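You operate a simulated robot arm through the tools that you are given. There is no shell and no other tool. Be economical: measure what you need, move in short steps, check, and stop when the job is done.

You run a simulated robot arm. Do the job below in one go: nothing can be reset, and whatever is moved stays where it is left.

JOB
The wire comes out bowed. Tension, wind back, set the rollers, feed again.
Fine: roller knob and pull gauge at GOOD, straight wire to the yellow mark.

It is judged by the outcome, as a careful person would: the job done as asked, and still so three seconds after it is handed in. It fails if anything else is knocked over, pushed out of place, dropped, spilled or broken.

ROBOT AND FRAMES
A 7-joint arm with a fingered hand, fixed in place. Base frame: the origin is at the foot of the arm, x ahead of it, y to its left, z up. Readings come in m, rad, newtons and seconds.
With the tool pointing down near the work surface it reaches from about 0.46 to 0.9 m from the base axis. Its first joint turns from -2.496 to 2.496 rad. Payload 3 kg.
The tool frame sits at the grasp point between the pads (the TCP): z along the fingers, y along the line on which they close. The tips reach 0.026 m beyond it. Largest opening 0.148 m; the body of the gripper starts 0.073 m behind the TCP. The gripper is a hand of 3 fingers: y runs from the thumb to the fingers, the wrist lies at [0, 0, -0.229] in the tool frame, and closing takes about 1.5 s.
Orientation is that of the tool frame in the base frame, as [roll, pitch, yaw] about the fixed x, y, z axes, in that order (R = Rz(yaw) Ry(pitch) Rx(roll)). With the fingers straight down and closing along the base's y, the tool's x points along the base's -x, its y along +y and its z along -z.

CONTROLS
- The arm moves only by the tool move_arm. Its argument "increments" is a list of rows, each a list of 6 numbers: the shift along the base's x, y, z in units of 50 mm (1.0 is 50 mm), then the turn, a rotation vector about the base's x, y, z in units of 5 degrees (1.0 is 5 degrees). In form: [[dx, dy, dz, rx, ry, rz], ...]. A call has 1 to 10 rows; each row shifts and turns the commanded pose from where the row before left it. "fingers" is the opening, from 0 (shut) to 1 (fully open), set as the call begins (left out, the last holds). A call with a number of a shift or a turn outside -1 to 1 is refused whole. Rows are played at 5 a second. More than 0.05 m and 0.15 rad between two rows, or a gripper value outside its range, and nothing of the call is played. Where a pose cannot be reached the arm comes as near as it can. A force on the tool above 40 N (or 10 N above the force at the start of the call, whichever is more), or a blocked arm, ends the call early, and 0.2 s more pass. Each finger travels about 0.153 m/s and halts on what it meets, pressing with about 23 N; the grip force reading is that of the motor and also rises with nothing between the fingers. The clock runs only during rows and for 0.2 s after the last one: add rows that do not move to give the fingers time. The reply holds the time, the measured pose of the TCP, the force on the tool along the base axes, the opening and the grip force, in the units named above and with some noise, with the torque about the TCP (base axes, N m) and any sound that the robot's microphone picked up.
- Cameras (640 x 400 px; columns grow to the right, rows downward): "scene" is fixed at [0.4029, -0.4986, 1.4377]; the picture's right is [0.77, -0.63, 0.00], its down [-0.25, -0.31, -0.92] and it looks along [0.58, 0.71, -0.40] (base axes); focal length 366 px, centre (320, 200). "wrist" rides on the gripper at [0.068, -0.039, -0.09] in the tool frame; the picture's right is [0.50, 0.87, 0.00], its down [-0.66, 0.38, -0.65] and it looks along [-0.57, 0.33, 0.76] (tool axes); focal length 222 px, centre (320, 200). There is no depth. A picture from a camera that has moved, and an enlarged one, comes with that camera's place and axes in the base frame and with its lens.
- capture(camera): a new picture of that camera. No time passes.
- move_column(by): slides the trunk up (or, below 0, down) by that many m; the arm rides with it, the base frame stays. It gives what a move gives, with no picture.
- finger_targets(finger1, finger2, thumb_bend): sets how far each is bent, from 0 (flat) to 1 (curled in); at 0.3 the hand is open as for a grip, at 0.7 the pads meet at the TCP. One left out holds its place. A second passes; each finger stops where it meets its share of the squeeze, and holds until it gets a number again. A gripper value or a shape takes the hand back. It gives what a move gives, with no picture; readings hold the bend of each and the force on the fingers (four entries, about 0 where the hand has none), thumb and palm.
- preshape(shape): the hand has 3 fingers and takes this shape, open, in about a second: jaw (thumb against the fingers, like two jaws); tri (thumb and two fingers); tip (a fingertip pinch); poke (one finger out to press); point (the index stretched); flat (the hand flat); cup (the hand cupped); fist (a fist). The gripper value then closes the fingers along that shape, each until it touches; the sizes above hold for jaw. It gives what a move gives, with no picture.
- zoom(camera, box): a new picture of the part [left, top, right, bottom] of that camera's present view, enlarged. No time passes.
- sign_off(): hands the job in; it is judged then, once.

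Work in short steps. Places have to be worked out from the pictures, the camera data and where the tool is seen: move nearer, look again, correct. Check each grasp and each placing, and mend what went wrong. You have 120 turns and 84 pictures in all, those below and enlarged ones among them. Open the gripper and draw the arm clear of the work before you hand the job in, unless the task says otherwise; then end with one line.

The tools are called after "Request:" as a command line: name --pt "numbers of a row" for each row, then --argument value for the rest, lists and objects as JSON in quotes. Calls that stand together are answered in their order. move_arm: Moves the arm, as the interface text tells. Its arguments: {"type":"object","properties":{"increments":{"type":"array"},"fingers":{"type":"number"}},"required":["increments"]} The other tools are called the same way: move_column (by) slides the trunk up or down; preshape (shape) gives the hand a shape; finger_targets (finger1, finger2, thumb_bend) moves the fingers one by one; capture (camera) takes a picture; zoom (camera, box) takes an enlarged picture of a part of a camera's view; sign_off () hands the job in.

At the start:

```text
clock: 0.0
position: [0.7173, 0.228, 1.2349]
tcp_rot: [3.14, 0.001, 3.141]
force: [-0.4, -0.3, -0.3]
torque: [0.0, 0.05, -0.03]
grip_width: 0.1475
grasp_force: 0.0
shape: jaw
bend: [0.3, 0.3, 0.3]
finger forces: [0.0, 0.0, 0.0, 0.1, 0.0, 0.1]
trunk travel left (down, up): [-0.675, 0.215]
```

scene: 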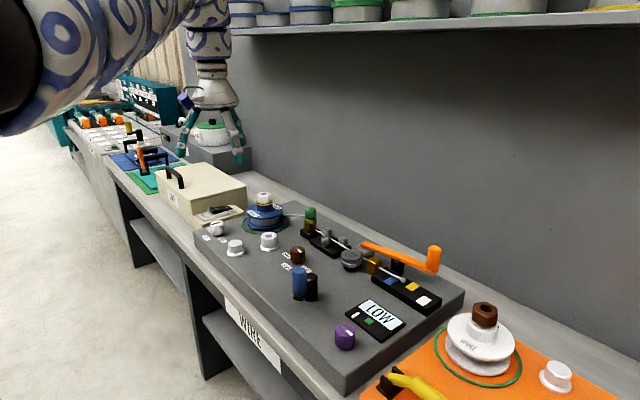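
wrist: 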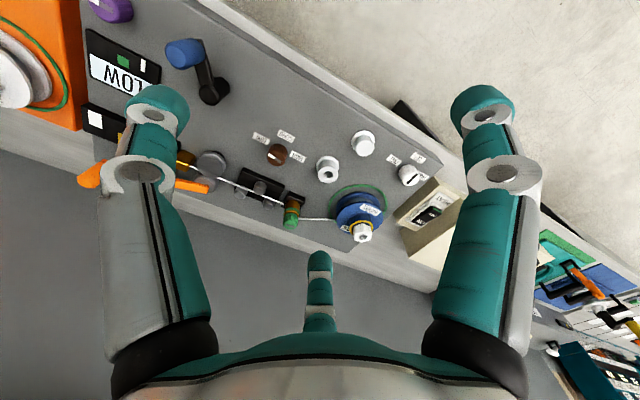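

I start with enlarged views of the wire machine to read its labels.

Request:
zoom --camera "scene" --box '[190, 180, 350, 280]'

Request:
zoom --camera "scene" --box '[280, 225, 480, 350]'

Request:
zoom --camera "wrist" --box '[230, 100, 470, 250]'

Request:
zoom --camera "wrist" --box '[70, 0, 310, 210]'

```text
4.00 times, centred on (270, 230) of scene
camera zoom: at [0.4029, -0.4986, 1.4377], right [0.77, -0.63, 0.0], down [-0.25, -0.31, -0.92], along [0.58, 0.71, -0.4], focal length 1466 px, centre (520, 80)
```

zoom: 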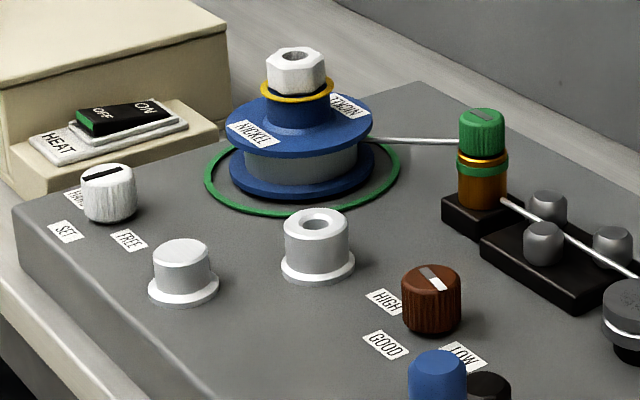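

```text
3.20 times, centred on (380, 288) of scene
camera zoom: at [0.4029, -0.4986, 1.4377], right [0.77, -0.63, 0.0], down [-0.25, -0.31, -0.92], along [0.58, 0.71, -0.4], focal length 1172 px, centre (128, -80)
```

zoom: 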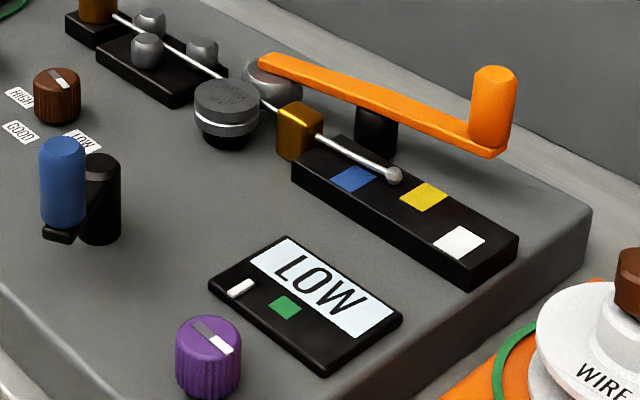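

```text
2.67 times, centred on (350, 175) of wrist
camera zoom: at [0.6506, 0.1879, 1.3255], right [-0.5, 0.87, 0.0], down [0.66, 0.38, 0.65], along [0.57, 0.33, -0.76], focal length 592 px, centre (240, 267)
```

zoom: 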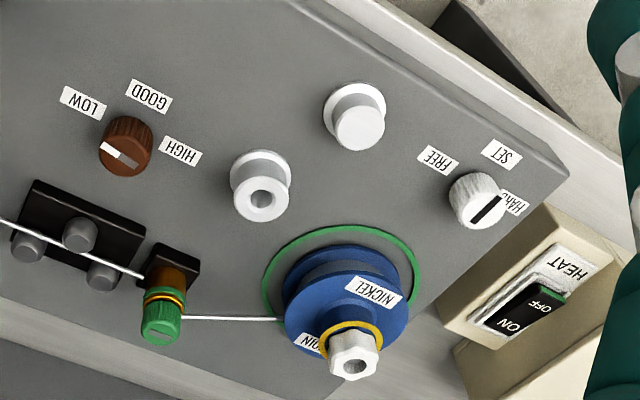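

```text
1.90 times, centred on (190, 105) of wrist
camera zoom: at [0.6506, 0.1879, 1.3255], right [-0.5, 0.87, 0.0], down [0.66, 0.38, 0.65], along [0.57, 0.33, -0.76], focal length 423 px, centre (568, 381)
```

zoom: 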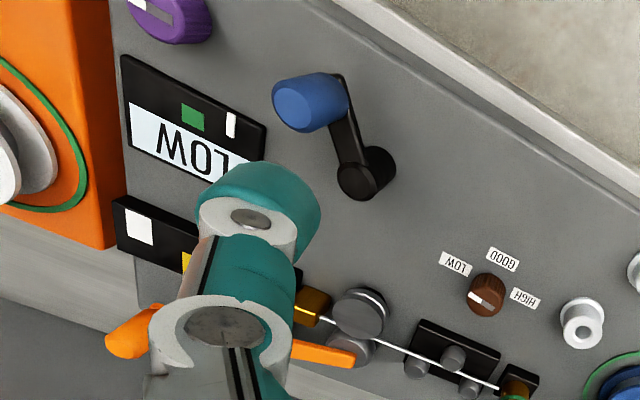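

The panel top lies near z≈0.88, with the brown roller knob near (0.91, 0.23). I zoom closer on the remaining labels.

Request:
zoom --camera "scene" --box '[195, 210, 245, 250]'

Request:
zoom --camera "scene" --box '[320, 230, 450, 310]'

Request:
zoom --camera "scene" --box '[290, 200, 370, 275]'

```text
10.00 times, centred on (220, 230) of scene
camera zoom: at [0.4029, -0.4986, 1.4377], right [0.77, -0.63, 0.0], down [-0.25, -0.31, -0.92], along [0.58, 0.71, -0.4], focal length 3664 px, centre (1320, -100)
```

zoom: 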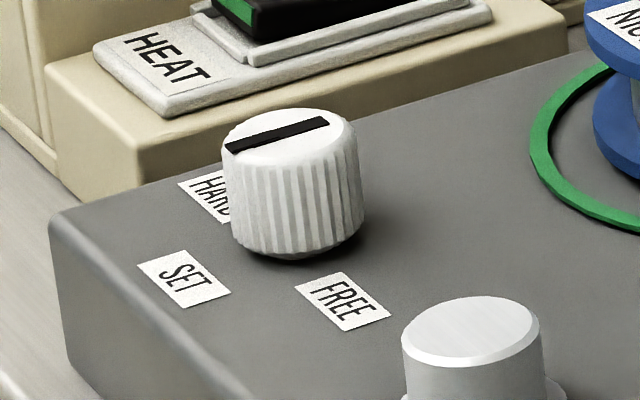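

```text
4.92 times, centred on (385, 270) of scene
camera zoom: at [0.4029, -0.4986, 1.4377], right [0.77, -0.63, 0.0], down [-0.25, -0.31, -0.92], along [0.58, 0.71, -0.4], focal length 1804 px, centre (0, -145)
```

zoom: 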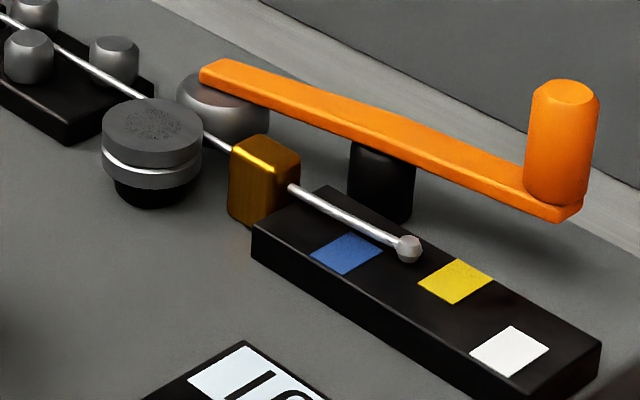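

```text
5.33 times, centred on (330, 238) of scene
camera zoom: at [0.4029, -0.4986, 1.4377], right [0.77, -0.63, 0.0], down [-0.25, -0.31, -0.92], along [0.58, 0.71, -0.4], focal length 1954 px, centre (267, 0)
```

zoom: 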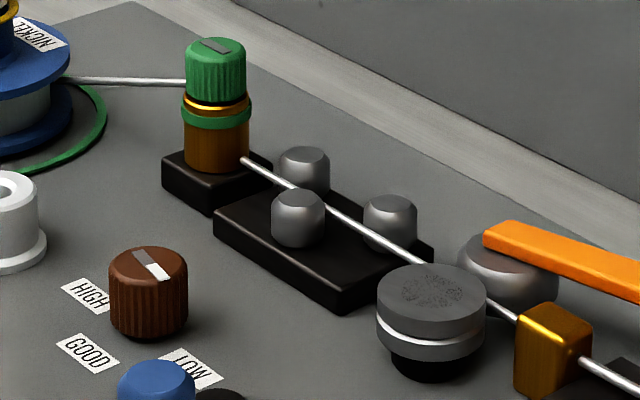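

The brown knob points to LOW (towards −y), GOOD lies towards −x, and the white knob points to HARD. I lower the trunk to bring the panel into reach and look again.

Request:
move_column --by -0.18

Request:
capture --camera "wrist"

Request:
capture --camera "scene"

```text
clock: 2.0
position: [0.7178, 0.2272, 1.0547]
tcp_rot: [3.141, -0.001, -3.141]
force: [-0.4, -0.3, 0.3]
torque: [0.0, 0.02, -0.01]
grip_width: 0.1481
grasp_force: 0.1
shape: jaw
bend: [0.3, 0.3, 0.3]
finger forces: [0.0, 0.0, 0.0, 0.0, 0.1, 0.1]
trunk travel left (down, up): [-0.495, 0.395]
```

```text
74 pictures are left
camera wrist: at [0.6505, 0.1879, 1.1456], right [-0.5, 0.87, 0.0], down [0.66, 0.38, 0.65], along [0.57, 0.33, -0.76], focal length 222 px, centre (320, 200)
```

wrist: 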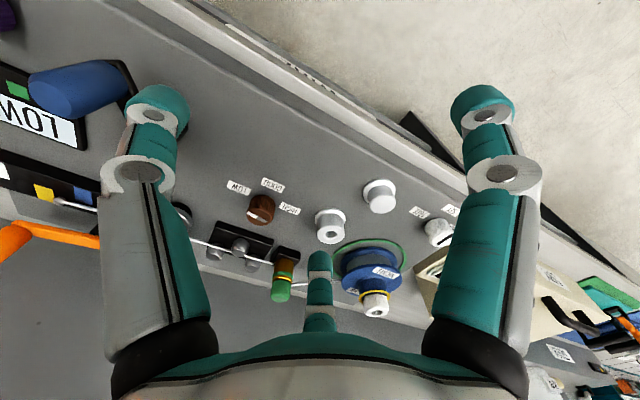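

```text
73 pictures are left
```

scene: 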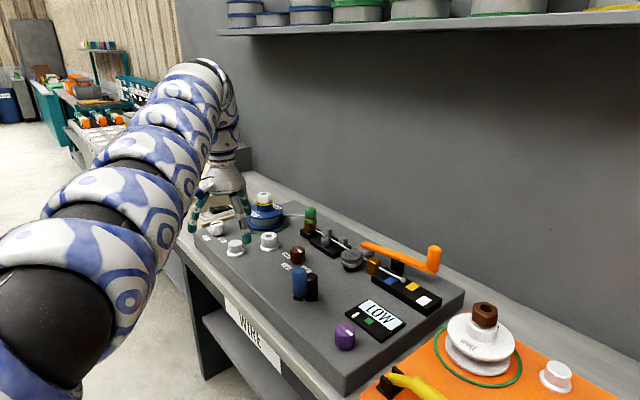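

The hand is clear above the front edge of the panel. The green cap on the brass guide post near (1.04, 0.33, 0.936) looks like the tensioner, so I test how far the arm reaches towards it at a safe height.

Request:
move_arm --pt "0 0 1 0 0 0" --pt "1 0.5 0 0 0 0" --pt "1 0.5 0 0 0 0" --pt "1 0.5 0 0 0 0" --pt "1 0.5 0 0 0 0" --pt "1 0 0 0 0 0" --pt "0 0 0 0 0 0" --pt "0 0 0 0 0 0"

Request:
capture --camera "wrist"

```text
refused: row 2 steps farther than a row can; nothing moved
```

```text
72 pictures are left
camera wrist: at [0.6505, 0.1879, 1.1456], right [-0.5, 0.87, 0.0], down [0.66, 0.38, 0.65], along [0.57, 0.33, -0.76], focal length 222 px, centre (320, 200)
```

wrist: 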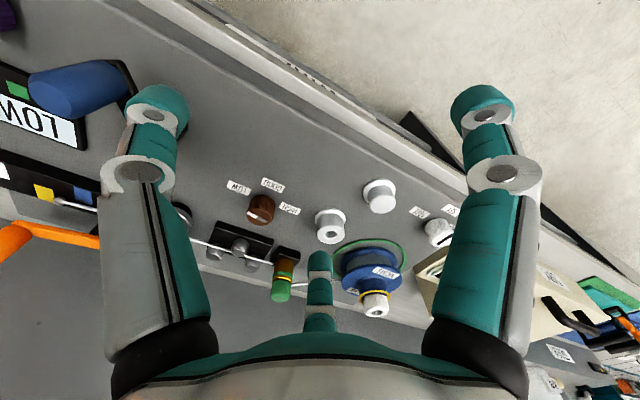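

The diagonal rows were longer than 50 mm, so the call was refused. I shorten them.

Request:
move_arm --pt "0 0 0.8 0 0 0" --pt "0.85 0.4 0 0 0 0" --pt "0.85 0.4 0 0 0 0" --pt "0.85 0.4 0 0 0 0" --pt "0.85 0.4 0 0 0 0" --pt "0.85 0.4 0 0 0 0" --pt "0.85 0 0 0 0 0" --pt "0 0 0 0 0 0" --pt "0 0 0 0 0 0"

```text
clock: 4.0
position: [0.8046, 0.2666, 1.0957]
tcp_rot: [-3.141, -0.001, -3.141]
force: [0.7, -0.7, 0.4]
torque: [0.07, 0.08, 0.0]
grip_width: 0.1477
grasp_force: 0.0
shape: jaw
bend: [0.3, 0.3, 0.3]
finger forces: [0.0, 0.1, 0.0, 0.0, 0.1, 0.0]
out of reach, approached as far as the arm can: row 4, 5, 6, 7
trunk travel left (down, up): [-0.495, 0.395]
```

Straight down the reach ends near 0.85 m. I tilt the hand forward about 35° and see how far it gets.

Request:
move_arm --pt "0 0 0 0 -1 0" --pt "0 0 0 0 -1 0" --pt "0 0 0 0 -1 0" --pt "0 0 0 0 -1 0" --pt "0 0 0 0 -1 0" --pt "0 0 0 0 -1 0" --pt "0 0 0 0 -1 0" --pt "0 0 0 0 0 0" --pt "0 0 0 0 0 0"

```text
clock: 6.0
position: [0.8059, 0.2631, 1.0929]
tcp_rot: [3.14, 0.609, 3.141]
force: [-0.4, -0.3, 0.6]
torque: [-0.01, 0.01, -0.03]
grip_width: 0.1481
grasp_force: 0.0
shape: jaw
bend: [0.3, 0.3, 0.3]
finger forces: [0.1, 0.0, 0.0, 0.1, 0.0, 0.0]
out of reach, approached as far as the arm can: row 6
trunk travel left (down, up): [-0.495, 0.395]
```

Tilted as intended. Now I move forward and a bit to the left.

Request:
move_arm --pt "0.9 0.2 0 0 0 0" --pt "0.9 0.2 0 0 0 0" --pt "0.9 0.2 0 0 0 0" --pt "0 0 0 0 0 0" --pt "0 0 0 0 0 0"

Request:
capture --camera "scene"

```text
clock: 7.2
position: [0.9408, 0.2963, 1.097]
tcp_rot: [-3.141, 0.611, -3.141]
force: [-0.3, -0.4, -0.2]
torque: [0.02, 0.02, 0.0]
grip_width: 0.1482
grasp_force: 0.0
shape: jaw
bend: [0.3, 0.3, 0.3]
finger forces: [0.0, 0.0, 0.0, 0.1, 0.1, 0.0]
trunk travel left (down, up): [-0.495, 0.395]
```

```text
71 pictures are left
```

scene: 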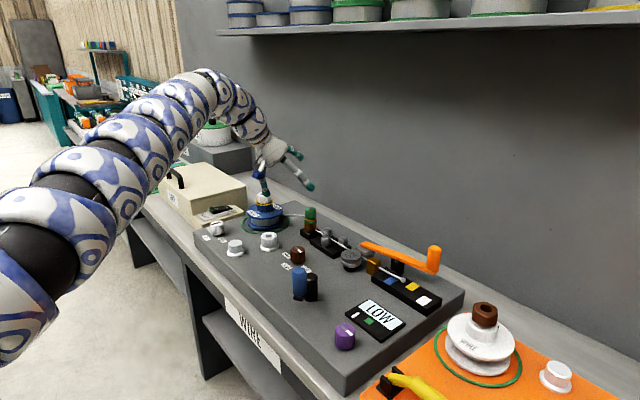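

There is room to go further. I lower the trunk and continue forward to see the limit at this tilt.

Request:
move_column --by -0.07

Request:
move_arm --pt "0.6 0.2 0 0 0 0" --pt "0.6 0.2 0 0 0 0" --pt "0.6 0.2 0 0 0 0" --pt "0 0 0 0 0 0" --pt "0 0 0 0 0 0"

Request:
capture --camera "wrist"

```text
clock: 8.3
position: [0.9406, 0.2971, 1.0278]
tcp_rot: [-3.141, 0.611, -3.141]
force: [-0.8, -0.1, 0.0]
torque: [-0.01, 0.02, -0.04]
grip_width: 0.1479
grasp_force: 0.1
shape: jaw
bend: [0.3, 0.3, 0.3]
finger forces: [0.1, 0.1, 0.1, 0.0, 0.1, 0.1]
trunk travel left (down, up): [-0.425, 0.465]
```

```text
clock: 9.5
position: [0.9615, 0.2898, 1.0301]
tcp_rot: [-3.142, 0.611, -3.14]
force: [0.5, -0.3, 0.1]
torque: [0.01, 0.02, 0.01]
grip_width: 0.1483
grasp_force: 0.0
shape: jaw
bend: [0.3, 0.3, 0.3]
finger forces: [0.0, 0.0, 0.0, 0.0, 0.0, 0.0]
out of reach, approached as far as the arm can: row 1, 2, 3
trunk travel left (down, up): [-0.425, 0.465]
```

```text
70 pictures are left
camera wrist: at [0.8542, 0.2503, 1.0661], right [-0.41, 0.87, -0.29], down [0.16, 0.38, 0.91], along [0.9, 0.33, -0.3], focal length 222 px, centre (320, 200)
```

wrist: 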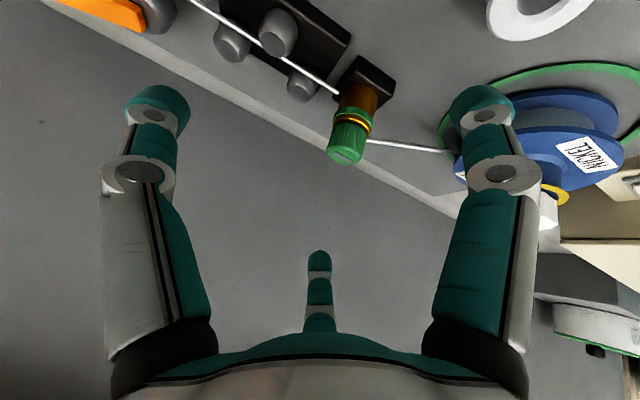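

The reach data suggest the shoulder is low, so a raised trunk should reach further. I raise the trunk 0.4 m and bring the arm down by the same amount.

Request:
move_arm --pt "-0.8 0 0 0 0 0" --pt "-0.8 0 0 0 0 0" --pt "0 0 0 0 0 0"

Request:
move_column --by 0.2

Request:
move_arm --pt "0 0 -1 0 0 0" --pt "0 0 -1 0 0 0" --pt "0 0 -1 0 0 0" --pt "0 0 -1 0 0 0" --pt "0 0 0 0 0 0"

Request:
move_column --by 0.2

Request:
move_arm --pt "0 0 -1 0 0 0" --pt "0 0 -1 0 0 0" --pt "0 0 -1 0 0 0" --pt "0 0 0 0 0 0"

Request:
capture --camera "scene"

```text
clock: 10.3
position: [0.8833, 0.2877, 1.0329]
tcp_rot: [3.14, 0.61, -3.14]
force: [0.7, -1.1, -0.3]
torque: [0.1, 0.0, -0.02]
grip_width: 0.1479
grasp_force: 0.0
shape: jaw
bend: [0.3, 0.3, 0.3]
finger forces: [0.0, 0.0, 0.1, 0.0, 0.0, 0.0]
trunk travel left (down, up): [-0.425, 0.465]
```

```text
clock: 12.4
position: [0.8815, 0.2909, 1.2335]
tcp_rot: [3.141, 0.611, 3.141]
force: [-0.3, -0.1, 0.1]
torque: [-0.01, 0.0, 0.02]
grip_width: 0.148
grasp_force: 0.1
shape: jaw
bend: [0.3, 0.3, 0.3]
finger forces: [0.0, 0.0, 0.0, 0.2, 0.0, 0.1]
trunk travel left (down, up): [-0.625, 0.265]
```

```text
clock: 13.7
position: [0.8813, 0.2884, 1.0315]
tcp_rot: [3.142, 0.61, 3.141]
force: [0.4, -0.5, -0.7]
torque: [0.02, -0.02, 0.01]
grip_width: 0.1479
grasp_force: 0.1
shape: jaw
bend: [0.3, 0.3, 0.3]
finger forces: [0.0, 0.0, 0.0, 0.0, 0.1, 0.0]
trunk travel left (down, up): [-0.625, 0.265]
```

```text
clock: 15.8
position: [0.8813, 0.2887, 1.2313]
tcp_rot: [-3.141, 0.611, -3.141]
force: [0.5, -0.1, -0.1]
torque: [0.02, 0.01, 0.03]
grip_width: 0.1483
grasp_force: 0.0
shape: jaw
bend: [0.3, 0.3, 0.3]
finger forces: [0.0, 0.0, 0.0, 0.0, 0.0, 0.0]
trunk travel left (down, up): [-0.825, 0.065]
```

```text
clock: 16.8
position: [0.8812, 0.2888, 1.0809]
tcp_rot: [-3.141, 0.61, -3.139]
force: [0.4, 0.0, -0.5]
torque: [0.02, 0.0, 0.02]
grip_width: 0.1482
grasp_force: 0.0
shape: jaw
bend: [0.3, 0.3, 0.3]
finger forces: [0.0, 0.0, 0.0, 0.1, 0.1, 0.1]
trunk travel left (down, up): [-0.825, 0.065]
```

```text
69 pictures are left
```

scene: 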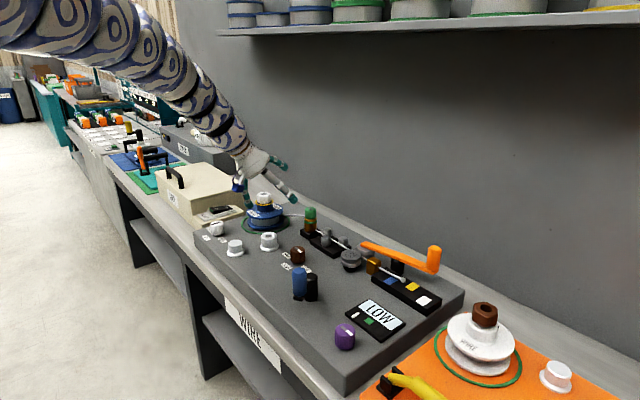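

The trunk is now high and the panel is clear below. I reduce the tilt, half close the fingers and move over the green cap.

Request:
move_arm --pt "0.5 0.15 0 0 1 0" --pt "0.5 0.15 0 0 1 0" --pt "0.5 0.15 0 0 1 0" --pt "0.5 0.15 0 0 1 0" --pt "0.5 0.15 0 0 0 0" --pt "0.5 0 0 0 0 0" --pt "0.16 0 0 0 0 0" --pt "0 0 -0.8 0 0 0" --pt "0 0 0 0 0 0" --fingers 0.6

Request:
capture --camera "wrist"

Request:
zoom --camera "scene" --box '[230, 140, 390, 260]'

```text
clock: 18.8
position: [0.8658, 0.2538, 1.0572]
tcp_rot: [3.138, 0.321, 3.142]
force: [0.5, 0.0, -0.3]
torque: [-0.05, -0.12, 0.0]
grip_width: 0.0887
grasp_force: 0.0
shape: jaw
bend: [0.32, 0.32, 0.7]
finger forces: [0.0, 0.0, 0.0, 0.0, 0.0, 0.1]
out of reach, approached as far as the arm can: row 1, 2, 3, 4, 5, 6, 7, 8
trunk travel left (down, up): [-0.825, 0.065]
```

```text
68 pictures are left
camera wrist: at [0.772, 0.2155, 1.1212], right [-0.48, 0.87, -0.16], down [0.42, 0.38, 0.83], along [0.78, 0.33, -0.54], focal length 222 px, centre (320, 200)
```

wrist: 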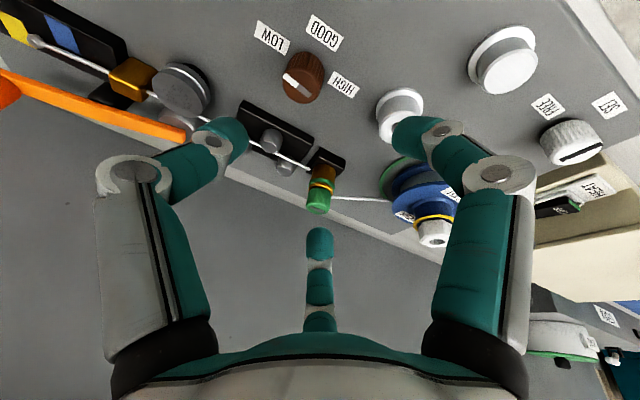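

```text
3.33 times, centred on (310, 200) of scene
camera zoom: at [0.4029, -0.4986, 1.4377], right [0.77, -0.63, 0.0], down [-0.25, -0.31, -0.92], along [0.58, 0.71, -0.4], focal length 1221 px, centre (353, 200)
```

zoom: 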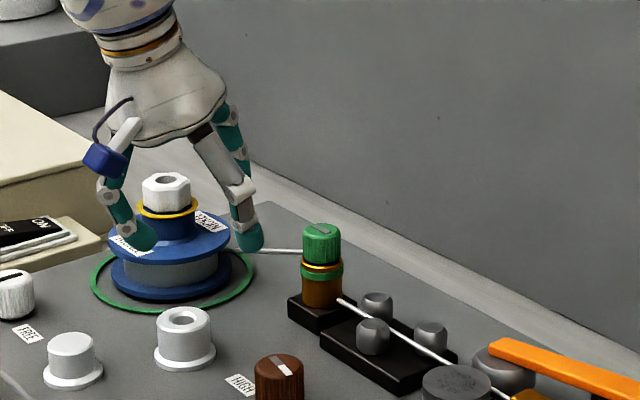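

The green cap is at the very edge of reach here. The purple knob next to the pull gauge is close and easy to test reversibly, so I go there first with the hand upright.

Request:
move_arm --pt "-0.6 -0.6 0 0 1 0" --pt "-0.3 -0.9 0 0 1 0" --pt "-0.3 -0.9 0 0 1 0" --pt "0 -1 0 0 0.7 0" --pt "0 -1 0 0 0 0" --pt "0 -1 0 0 0 0" --pt "0 -1 0 0 0 0" --pt "0 -0.26 0 0 0 0" --pt "0 0 0 0 0 0"

Request:
capture --camera "wrist"

Request:
capture --camera "scene"

```text
clock: 20.8
position: [0.8068, -0.0805, 1.0577]
tcp_rot: [3.141, -0.002, 3.141]
force: [0.4, 1.6, -0.2]
torque: [0.02, 0.02, -0.04]
grip_width: 0.0891
grasp_force: 0.1
shape: jaw
bend: [0.32, 0.32, 0.7]
finger forces: [0.0, 0.0, 0.1, 0.1, 0.0, 0.0]
trunk travel left (down, up): [-0.825, 0.065]
```

```text
66 pictures are left
camera wrist: at [0.7377, -0.1192, 1.1482], right [-0.5, 0.87, 0.0], down [0.66, 0.38, 0.65], along [0.56, 0.33, -0.76], focal length 222 px, centre (320, 200)
```

wrist: 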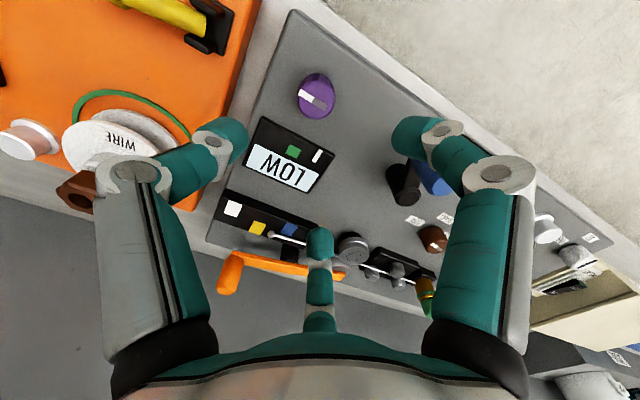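

```text
65 pictures are left
```

scene: 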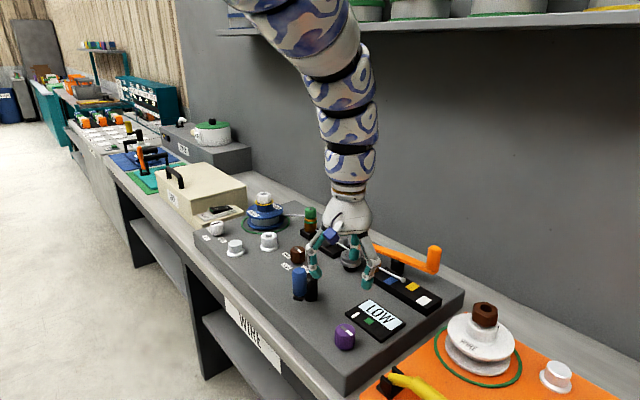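

Triangulating, the purple knob's top is near (0.80, −0.09, 0.897) and the panel near z≈0.857. I centre on it and descend most of the way.

Request:
move_arm --pt "-0.14 -0.2 0 0 0 0" --pt "0 0 -1 0 0 0" --pt "0 0 -1 0 0 0" --pt "0 0 -0.6 0 0 0" --pt "0 0 0 0 0 0"

Request:
zoom --camera "scene" --box '[290, 240, 430, 370]'

Request:
capture --camera "wrist"

```text
clock: 22.0
position: [0.799, -0.0896, 0.9269]
tcp_rot: [-3.14, -0.003, -3.14]
force: [-1.0, 0.5, -0.6]
torque: [-0.03, 0.0, 0.02]
grip_width: 0.0889
grasp_force: 0.1
shape: jaw
bend: [0.32, 0.32, 0.7]
finger forces: [0.1, 0.0, 0.1, 0.1, 0.0, 0.0]
trunk travel left (down, up): [-0.825, 0.065]
```

```text
3.08 times, centred on (360, 305) of scene
camera zoom: at [0.4029, -0.4986, 1.4377], right [0.77, -0.63, 0.0], down [-0.25, -0.31, -0.92], along [0.58, 0.71, -0.4], focal length 1127 px, centre (197, -123)
```

zoom: 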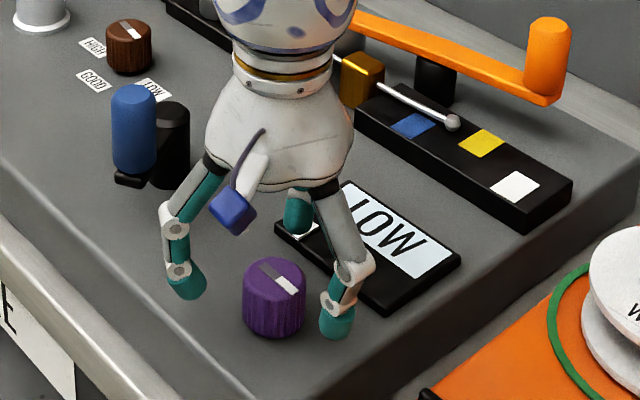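

```text
63 pictures are left
camera wrist: at [0.7313, -0.1298, 1.0183], right [-0.5, 0.87, 0.0], down [0.66, 0.38, 0.65], along [0.56, 0.33, -0.76], focal length 222 px, centre (320, 200)
```

wrist: 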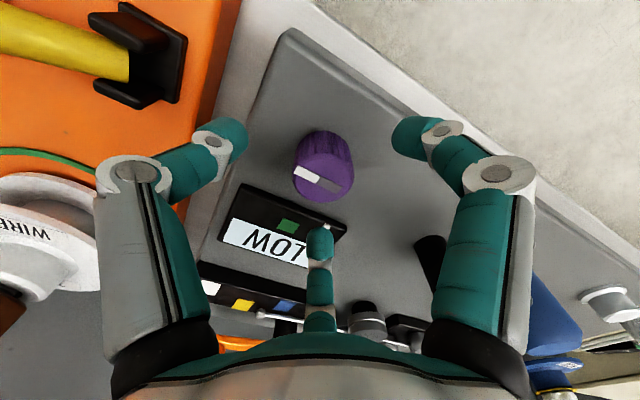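

The hand is centred over the purple knob (top ≈ (0.802, −0.088, 0.905)). I lower to grasp height and close gently on it.

Request:
move_arm --pt "0.06 0.03 -0.3 0 0 0" --pt "0 0 -0.38 0 0 0" --pt "0 0 0 0 0 0"

Request:
move_arm --pt "0 0 0 0 0 0" --pt "0 0 0 0 0 0" --pt "0 0 0 0 0 0" --pt "0 0 0 0 0 0" --pt "0 0 0 0 0 0" --pt "0 0 0 0 0 0" --fingers 0.1

Request:
capture --camera "wrist"

Request:
zoom --camera "scene" --box '[290, 240, 430, 370]'

```text
clock: 22.8
position: [0.8011, -0.088, 0.8941]
tcp_rot: [-3.141, -0.003, -3.141]
force: [-0.1, -0.2, -0.1]
torque: [-0.01, 0.03, 0.02]
grip_width: 0.089
grasp_force: 0.1
shape: jaw
bend: [0.32, 0.32, 0.7]
finger forces: [0.0, 0.1, 0.0, 0.0, 0.0, 0.0]
trunk travel left (down, up): [-0.825, 0.065]
```

```text
clock: 24.2
position: [0.8008, -0.0873, 0.8934]
tcp_rot: [-3.141, -0.003, -3.139]
force: [1.3, 1.2, -2.6]
torque: [0.04, -0.13, -0.01]
grip_width: 0.0324
grasp_force: 22.6
shape: jaw
bend: [0.76, 0.75, 0.7]
finger forces: [19.7, 22.0, 0.0, 0.0, 18.8, 0.1]
trunk travel left (down, up): [-0.825, 0.065]
```

```text
62 pictures are left
camera wrist: at [0.7342, -0.1274, 0.985], right [-0.5, 0.87, 0.0], down [0.66, 0.38, 0.65], along [0.56, 0.33, -0.76], focal length 222 px, centre (320, 200)
```

wrist: 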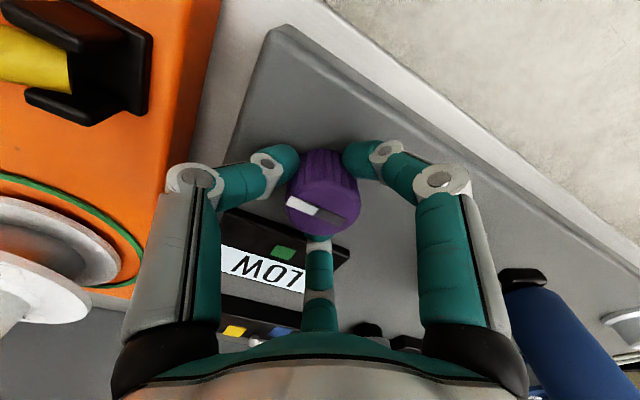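

```text
3.08 times, centred on (360, 305) of scene
camera zoom: at [0.4029, -0.4986, 1.4377], right [0.77, -0.63, 0.0], down [-0.25, -0.31, -0.92], along [0.58, 0.71, -0.4], focal length 1127 px, centre (197, -123)
```

zoom: 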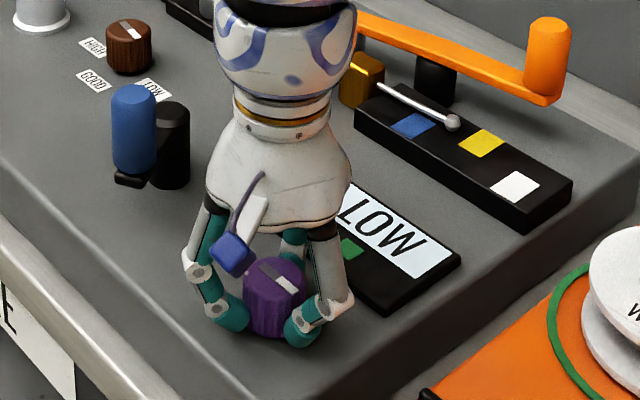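

The knob is held firmly. I turn it 20° clockwise and watch the gauge.

Request:
move_arm --pt "0 0 0 0 0 -1" --pt "0 0 0 0 0 -1" --pt "0 0 0 0 0 -1" --pt "0 0 0 0 0 -1" --pt "0 0 0 0 0 0"

Request:
capture --camera "wrist"

Request:
zoom --camera "scene" --box '[290, 240, 430, 370]'

```text
clock: 25.4
position: [0.8012, -0.0877, 0.8938]
tcp_rot: [-3.139, -0.003, 2.792]
force: [1.3, 3.3, 1.9]
torque: [0.11, -0.03, 0.03]
grip_width: 0.0321
grasp_force: 23.0
shape: jaw
bend: [0.76, 0.75, 0.7]
finger forces: [24.1, 21.8, 0.2, 0.1, 18.6, 0.1]
trunk travel left (down, up): [-0.825, 0.065]
```

```text
60 pictures are left
camera wrist: at [0.7248, -0.1017, 0.9846], right [-0.17, 0.98, 0.0], down [0.75, 0.13, 0.65], along [0.64, 0.11, -0.76], focal length 222 px, centre (320, 200)
```

wrist: 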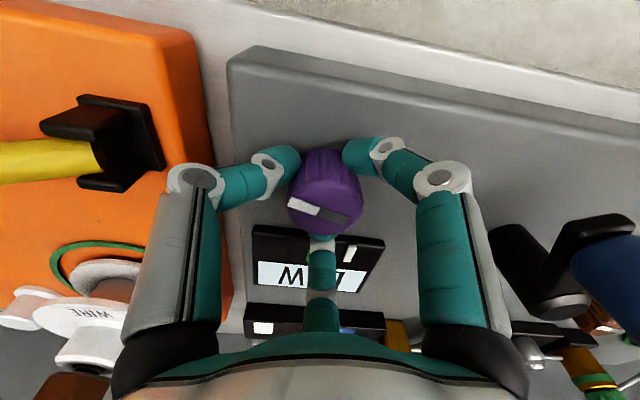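

```text
3.08 times, centred on (360, 305) of scene
camera zoom: at [0.4029, -0.4986, 1.4377], right [0.77, -0.63, 0.0], down [-0.25, -0.31, -0.92], along [0.58, 0.71, -0.4], focal length 1127 px, centre (197, -123)
```

zoom: 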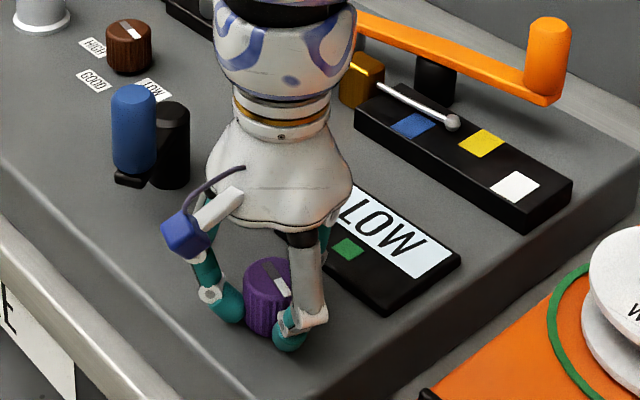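

The knob turns with the hand, but the gauge marker is hard to see. I turn another 25° and look at the gauge up close.

Request:
move_arm --pt "0 0 0 0 0 -1" --pt "0 0 0 0 0 -1" --pt "0 0 0 0 0 -1" --pt "0 0 0 0 0 -1" --pt "0 0 0 0 0 -1" --pt "0 0 0 0 0 0"

Request:
zoom --camera "wrist" --box '[200, 150, 440, 350]'

```text
clock: 26.8
position: [0.8033, -0.0861, 0.894]
tcp_rot: [-3.141, -0.004, 2.356]
force: [-0.5, 4.4, 0.1]
torque: [0.1, 0.02, 0.06]
grip_width: 0.032
grasp_force: 23.2
shape: jaw
bend: [0.76, 0.75, 0.7]
finger forces: [24.9, 20.8, 0.0, 0.0, 19.9, 0.1]
trunk travel left (down, up): [-0.825, 0.065]
```

```text
2.00 times, centred on (320, 250) of wrist
camera zoom: at [0.7265, -0.0675, 0.9846], right [0.26, 0.97, 0.0], down [0.73, -0.2, 0.65], along [0.63, -0.17, -0.76], focal length 444 px, centre (320, 100)
```

zoom: 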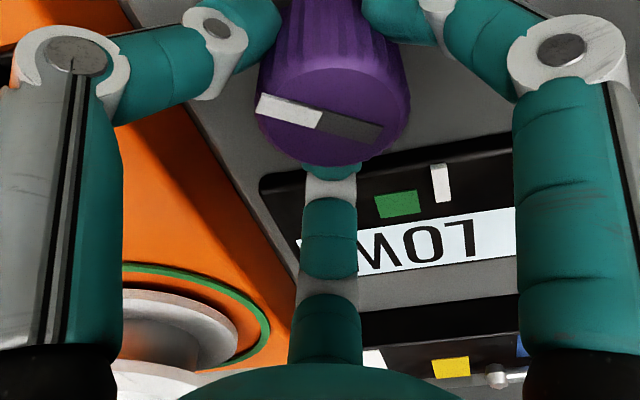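

The purple knob is the tension: the marker has moved about 40% of the way to the green zone. I turn about 55° more the same way.

Request:
move_arm --pt "0 0 0 0 0 -1" --pt "0 0 0 0 0 -1" --pt "0 0 0 0 0 -1" --pt "0 0 0 0 0 -1" --pt "0 0 0 0 0 -1" --pt "0 0 0 0 0 -1" --pt "0 0 0 0 0 -1" --pt "0 0 0 0 0 -1" --pt "0 0 0 0 0 -1" --pt "0 0 0 0 0 -1"

Request:
zoom --camera "wrist" --box '[200, 150, 440, 350]'

Request:
zoom --camera "scene" --box '[290, 240, 430, 370]'

```text
clock: 29.0
position: [0.8033, -0.0873, 0.8946]
tcp_rot: [-3.141, -0.002, 1.482]
force: [-4.2, 9.6, -5.5]
torque: [0.27, 0.2, 0.08]
grip_width: 0.0311
grasp_force: 23.2
shape: jaw
bend: [0.75, 0.75, 0.7]
finger forces: [25.3, 17.8, 0.0, 0.0, 24.4, 0.0]
trunk travel left (down, up): [-0.825, 0.065]
```

```text
2.00 times, centred on (320, 250) of wrist
camera zoom: at [0.7687, -0.0171, 0.9848], right [0.91, 0.42, 0.0], down [0.32, -0.69, 0.65], along [0.28, -0.59, -0.76], focal length 444 px, centre (320, 100)
```

zoom: 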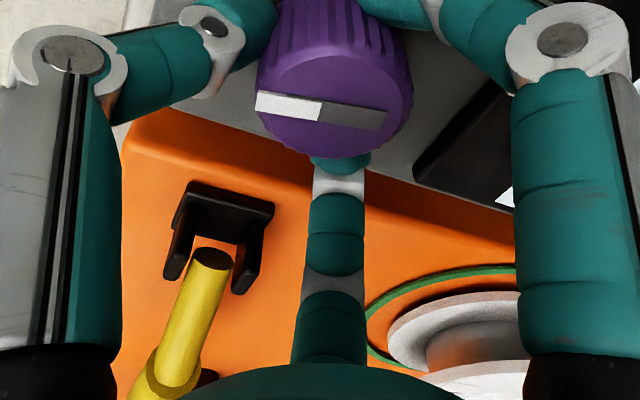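

```text
3.08 times, centred on (360, 305) of scene
camera zoom: at [0.4029, -0.4986, 1.4377], right [0.77, -0.63, 0.0], down [-0.25, -0.31, -0.92], along [0.58, 0.71, -0.4], focal length 1127 px, centre (197, -123)
```

zoom: 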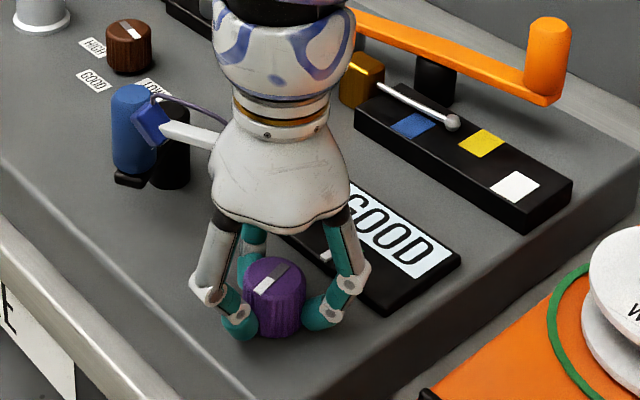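

The gauge now reads GOOD. I open the hand, rise, and check how well the marker is centred.

Request:
move_arm --pt "0 0 0 0 0 0" --pt "0 0 0 0 0 0" --pt "0 0 0.5 0 0 0" --pt "0 0 1 0 0 0" --pt "0 0 1 0 0 0" --pt "-0.4 0 0.5 0 0 0.5" --pt "0 0 0 0 0 1" --pt "0 0 0 0 0 1" --pt "0 0 0 0 0 1" --pt "0 0 0 0 0 1" --fingers 0.6

Request:
zoom --camera "scene" --box '[290, 240, 430, 370]'

```text
clock: 31.2
position: [0.7819, -0.0881, 1.0443]
tcp_rot: [-3.141, -0.005, 1.879]
force: [0.8, -0.1, -0.7]
torque: [0.0, 0.03, 0.0]
grip_width: 0.0887
grasp_force: 0.1
shape: jaw
bend: [0.32, 0.32, 0.7]
finger forces: [0.0, 0.0, 0.1, 0.0, 0.1, 0.0]
trunk travel left (down, up): [-0.825, 0.065]
```

```text
3.08 times, centred on (360, 305) of scene
camera zoom: at [0.4029, -0.4986, 1.4377], right [0.77, -0.63, 0.0], down [-0.25, -0.31, -0.92], along [0.58, 0.71, -0.4], focal length 1127 px, centre (197, -123)
```

zoom: 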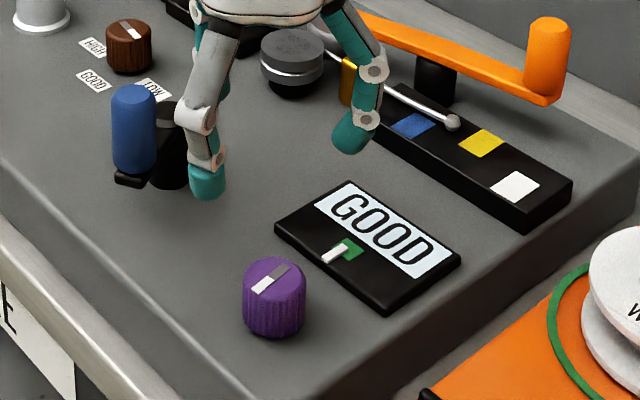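

The marker sits at the low edge of the green zone. I re-grasp the knob and add about 25° for margin.

Request:
move_arm --pt "0.4 0 0 0 0 0" --pt "0 0 -1 0 0 0" --pt "0 0 -1 0 0 0" --pt "0 0 -0.98 0 0 0" --pt "0 0 0 0 0 0"

Request:
move_arm --pt "0 0 0 0 0 0" --pt "0 0 0 0 0 0" --pt "0 0 0 0 0 0" --pt "0 0 0 0 0 0" --pt "0 0 0 0 0 -1" --pt "0 0 0 0 0 -1" --pt "0 0 0 0 0 -1" --pt "0 0 0 0 0 -1" --pt "0 0 0 0 0 -1" --pt "0 0 0 0 0 0" --fingers 0.1

Request:
move_arm --pt "0 0 0 0 0 0" --pt "0 0 0 0 0 0" --pt "0 0 0.5 0 0 0" --pt "0 0 1 0 0 0" --pt "0 0 1 0 0 0" --pt "-0.4 0 0.5 0 0 0.5" --pt "0 0 0 0 0 1" --pt "0 0 0 0 0 1" --pt "0 0 0 0 0 1" --pt "0 0 0 0 0 1" --fingers 0.6

Request:
zoom --camera "scene" --box '[290, 240, 430, 370]'

```text
clock: 32.4
position: [0.8012, -0.0861, 0.893]
tcp_rot: [3.141, -0.004, 1.878]
force: [-0.2, 0.5, -0.5]
torque: [0.01, 0.01, -0.03]
grip_width: 0.0886
grasp_force: 0.0
shape: jaw
bend: [0.32, 0.32, 0.7]
finger forces: [0.1, 0.1, 0.0, 0.0, 0.0, 0.0]
trunk travel left (down, up): [-0.825, 0.065]
```

```text
clock: 34.6
position: [0.8017, -0.0876, 0.8945]
tcp_rot: [-3.142, -0.003, 1.439]
force: [-5.0, 4.8, -9.4]
torque: [0.1, 0.19, 0.05]
grip_width: 0.0312
grasp_force: 23.2
shape: jaw
bend: [0.75, 0.75, 0.7]
finger forces: [24.7, 18.0, 0.0, 0.0, 24.3, 0.1]
trunk travel left (down, up): [-0.825, 0.065]
```

```text
clock: 36.8
position: [0.7823, -0.0885, 1.0446]
tcp_rot: [-3.141, -0.004, 1.834]
force: [0.1, -0.1, 0.1]
torque: [0.01, 0.03, -0.02]
grip_width: 0.0887
grasp_force: 0.1
shape: jaw
bend: [0.32, 0.32, 0.7]
finger forces: [0.0, 0.0, 0.1, 0.0, 0.0, 0.0]
trunk travel left (down, up): [-0.825, 0.065]
```

```text
3.08 times, centred on (360, 305) of scene
camera zoom: at [0.4029, -0.4986, 1.4377], right [0.77, -0.63, 0.0], down [-0.25, -0.31, -0.92], along [0.58, 0.71, -0.4], focal length 1127 px, centre (197, -123)
```

zoom: 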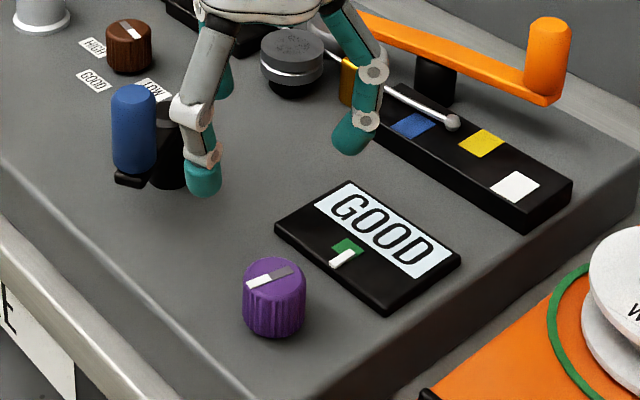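

The tension marker is now well centred in the green. Next is the blue crank: handle top ≈ (0.789, 0.044, 0.979), hub ≈ (0.848, 0.083). I lift, turn the hand back, and lower the trunk for better reach.

Request:
move_arm --pt "0 0 0.8 0 0 1" --pt "0 0 0.8 0 0 1" --pt "0 0 0.8 0 0 1" --pt "0 0 0.8 0 0 1" --pt "0 0 0.8 0 0 1" --pt "0 0.5 0 0 0 1" --pt "0 0.5 0 0 0 1" --pt "0 0.5 0 0 0 1" --pt "0 0.5 0 0 0 1" --pt "0 0.5 0 0 0 1"

Request:
move_arm --pt "0 0 0 0 0 1" --pt "0 0 0 0 0 1" --pt "0 0 0 0 0 1" --pt "0 0 0 0 0 1" --pt "0 0 0 0 0 1" --pt "0 0 0 0 -1 0" --pt "0 0 0 0 -1 0" --pt "0 0 0 0 -1 0" --pt "0 0 0 0 0 0"

Request:
move_column --by -0.17

Request:
capture --camera "wrist"

```text
clock: 39.0
position: [0.8337, 0.0465, 1.2265]
tcp_rot: [-3.14, -0.002, 2.705]
force: [-0.5, 0.5, 0.5]
torque: [-0.01, 0.01, 0.01]
grip_width: 0.0885
grasp_force: 0.0
shape: jaw
bend: [0.32, 0.32, 0.7]
finger forces: [0.0, 0.1, 0.0, 0.1, 0.0, 0.1]
out of reach, approached as far as the arm can: row 1, 2, 3, 4, 5
trunk travel left (down, up): [-0.825, 0.065]
```

```text
clock: 41.0
position: [0.8698, 0.0584, 1.2206]
tcp_rot: [-3.141, 0.258, -3.14]
force: [0.3, 0.3, 0.0]
torque: [-0.03, -0.02, 0.01]
grip_width: 0.0888
grasp_force: 0.1
shape: jaw
bend: [0.32, 0.32, 0.7]
finger forces: [0.0, 0.1, 0.0, 0.0, 0.0, 0.1]
out of reach, approached as far as the arm can: row 7, 8
trunk travel left (down, up): [-0.825, 0.065]
```

```text
clock: 42.9
position: [0.8709, 0.0572, 1.0514]
tcp_rot: [-3.14, 0.257, -3.139]
force: [-0.9, -0.2, -0.5]
torque: [0.02, 0.01, 0.03]
grip_width: 0.0886
grasp_force: 0.0
shape: jaw
bend: [0.32, 0.32, 0.7]
finger forces: [0.1, 0.1, 0.1, 0.0, 0.0, 0.1]
trunk travel left (down, up): [-0.655, 0.235]
```

```text
53 pictures are left
camera wrist: at [0.7812, 0.0182, 1.1218], right [-0.48, 0.87, -0.13], down [0.47, 0.38, 0.8], along [0.74, 0.33, -0.59], focal length 222 px, centre (320, 200)
```

wrist: 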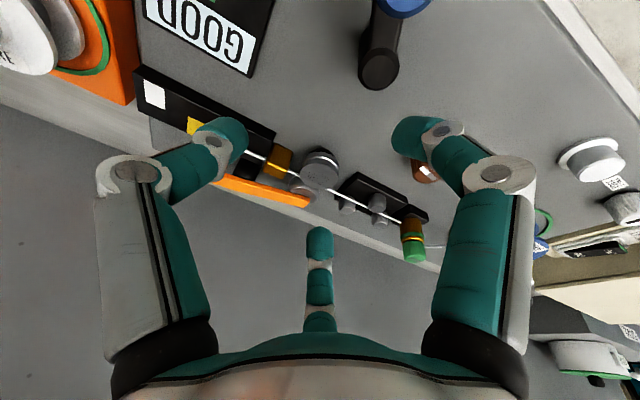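

I am above the hub area with a slight tilt. I move back over the blue handle and check.

Request:
move_arm --pt "-0.9 -0.13 0 0 0 0" --pt "-0.75 -0.13 0 0 0 0" --pt "0 0 0 0 0 0"

Request:
capture --camera "wrist"

Request:
zoom --camera "scene" --box '[250, 190, 410, 310]'

```text
clock: 43.7
position: [0.8618, 0.0689, 1.0377]
tcp_rot: [3.142, 0.254, -3.141]
force: [0.2, -0.4, 0.3]
torque: [0.02, 0.0, 0.03]
grip_width: 0.0887
grasp_force: 0.1
shape: jaw
bend: [0.32, 0.32, 0.7]
finger forces: [0.0, 0.0, 0.0, 0.0, 0.0, 0.1]
out of reach, approached as far as the arm can: row 1, 2
trunk travel left (down, up): [-0.655, 0.235]
```

```text
52 pictures are left
camera wrist: at [0.7736, 0.0305, 1.1082], right [-0.48, 0.87, -0.13], down [0.47, 0.38, 0.8], along [0.74, 0.33, -0.59], focal length 222 px, centre (320, 200)
```

wrist: 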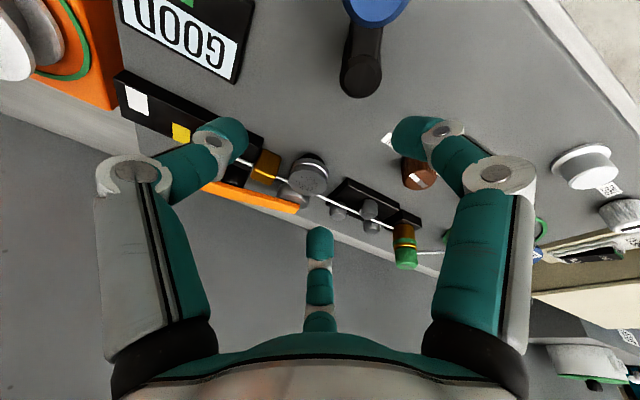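

```text
3.33 times, centred on (330, 250) of scene
camera zoom: at [0.4029, -0.4986, 1.4377], right [0.77, -0.63, 0.0], down [-0.25, -0.31, -0.92], along [0.58, 0.71, -0.4], focal length 1221 px, centre (287, 33)
```

zoom: 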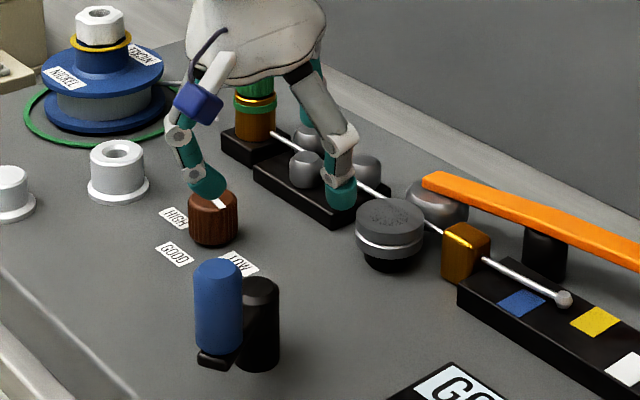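

The arm is against some joint limit here with the tilt. I undo the tilt and retry going back.

Request:
move_arm --pt "0 0 0.3 0 1 0" --pt "0 0 0.2 0 1 0" --pt "0 0 0 0 0.9 0" --pt "-0.5 -0.1 0 0 0 0" --pt "-0.5 -0.1 0 0 0 0" --pt "-0.5 -0.1 0 0 0 0" --pt "0 0 0 0 0 0"

```text
clock: 45.3
position: [0.7985, 0.0581, 1.0607]
tcp_rot: [-3.141, -0.001, -3.141]
force: [0.8, -0.2, -1.4]
torque: [-0.01, 0.02, 0.0]
grip_width: 0.0886
grasp_force: 0.0
shape: jaw
bend: [0.32, 0.32, 0.7]
finger forces: [0.0, 0.0, 0.1, 0.0, 0.0, 0.0]
out of reach, approached as far as the arm can: row 6
trunk travel left (down, up): [-0.655, 0.235]
```

Something in the arm's posture blocks going inward. I look at the arm in the scene.

Request:
capture --camera "scene"

```text
50 pictures are left
```

scene: 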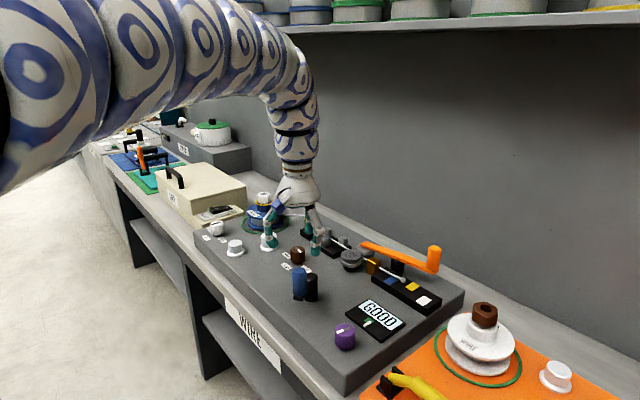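

The forearm is low relative to the shoulder. I raise the arm and lower the trunk equally, then try going back again.

Request:
move_arm --pt "0 0 0.8 0 0 0" --pt "0 0 0.8 0 0 0" --pt "0 0 0.8 0 0 0" --pt "0 0 0.8 0 0 0" --pt "-0.5 -0.1 0 0 0 0" --pt "-0.5 -0.1 0 0 0 0" --pt "0 0 0 0 0 0"

Request:
move_column --by -0.16

```text
clock: 46.9
position: [0.7878, 0.054, 1.2215]
tcp_rot: [-3.141, 0.003, -3.141]
force: [-0.1, -0.3, 0.1]
torque: [0.02, 0.0, 0.0]
grip_width: 0.0889
grasp_force: 0.3
shape: jaw
bend: [0.32, 0.32, 0.7]
finger forces: [0.0, 0.0, 0.0, 0.1, 0.0, 0.0]
out of reach, approached as far as the arm can: row 5, 6
trunk travel left (down, up): [-0.655, 0.235]
```

```text
clock: 48.8
position: [0.7854, 0.0533, 1.0619]
tcp_rot: [-3.141, 0.001, -3.14]
force: [-0.5, -0.3, 0.6]
torque: [-0.02, 0.01, -0.01]
grip_width: 0.0884
grasp_force: 0.0
shape: jaw
bend: [0.32, 0.32, 0.7]
finger forces: [0.0, 0.0, 0.0, 0.0, 0.0, 0.0]
trunk travel left (down, up): [-0.495, 0.395]
```

I test which directions are free from here.

Request:
move_arm --pt "-0.5 0 0 0 0 0" --pt "0 0 0 0 0 0"

Request:
move_arm --pt "0.3 0.6 0 0 0 0" --pt "0 0.6 0 0 0 0" --pt "-0.5 0.2 0 0 0 0" --pt "-0.5 0.2 0 0 0 0" --pt "-0.5 0.2 0 0 0 0" --pt "0 0 0 0 0 0"

```text
clock: 49.4
position: [0.7865, 0.0547, 1.0615]
tcp_rot: [3.141, 0.004, -3.14]
force: [0.8, 0.5, -0.1]
torque: [0.0, 0.01, -0.05]
grip_width: 0.0887
grasp_force: 0.0
shape: jaw
bend: [0.32, 0.32, 0.7]
finger forces: [0.1, 0.0, 0.1, 0.0, 0.0, 0.0]
out of reach, approached as far as the arm can: row 1
trunk travel left (down, up): [-0.495, 0.395]
```

```text
clock: 50.8
position: [0.7499, 0.132, 1.061]
tcp_rot: [3.141, 0.005, -3.14]
force: [-0.5, 0.6, -0.4]
torque: [0.0, 0.0, 0.02]
grip_width: 0.0883
grasp_force: 0.1
shape: jaw
bend: [0.32, 0.32, 0.7]
finger forces: [0.0, 0.0, 0.1, 0.0, 0.0, 0.0]
out of reach, approached as far as the arm can: row 5
trunk travel left (down, up): [-0.495, 0.395]
```

Possibly a wrist-roll limit. I turn the hand 25° clockwise and try going inward again.

Request:
move_arm --pt "0 0 0 0 0 -1" --pt "0 0 0 0 0 -1" --pt "0 0 0 0 0 -1" --pt "0 0 0 0 0 -1" --pt "0 0 0 0 0 -1" --pt "-0.2 -0.6 0 0 0 0" --pt "-0.2 -0.6 0 0 0 0" --pt "0 -0.6 0 0 0 0" --pt "0 0 0 0 0 0"

```text
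clock: 52.8
position: [0.7517, 0.1327, 1.0631]
tcp_rot: [3.141, 0.004, 2.708]
force: [0.4, 0.5, 0.5]
torque: [0.0, 0.0, -0.03]
grip_width: 0.0885
grasp_force: 0.0
shape: jaw
bend: [0.32, 0.32, 0.7]
finger forces: [0.1, 0.1, 0.0, 0.0, 0.1, 0.0]
out of reach, approached as far as the arm can: row 6, 7, 8
trunk travel left (down, up): [-0.495, 0.395]
```

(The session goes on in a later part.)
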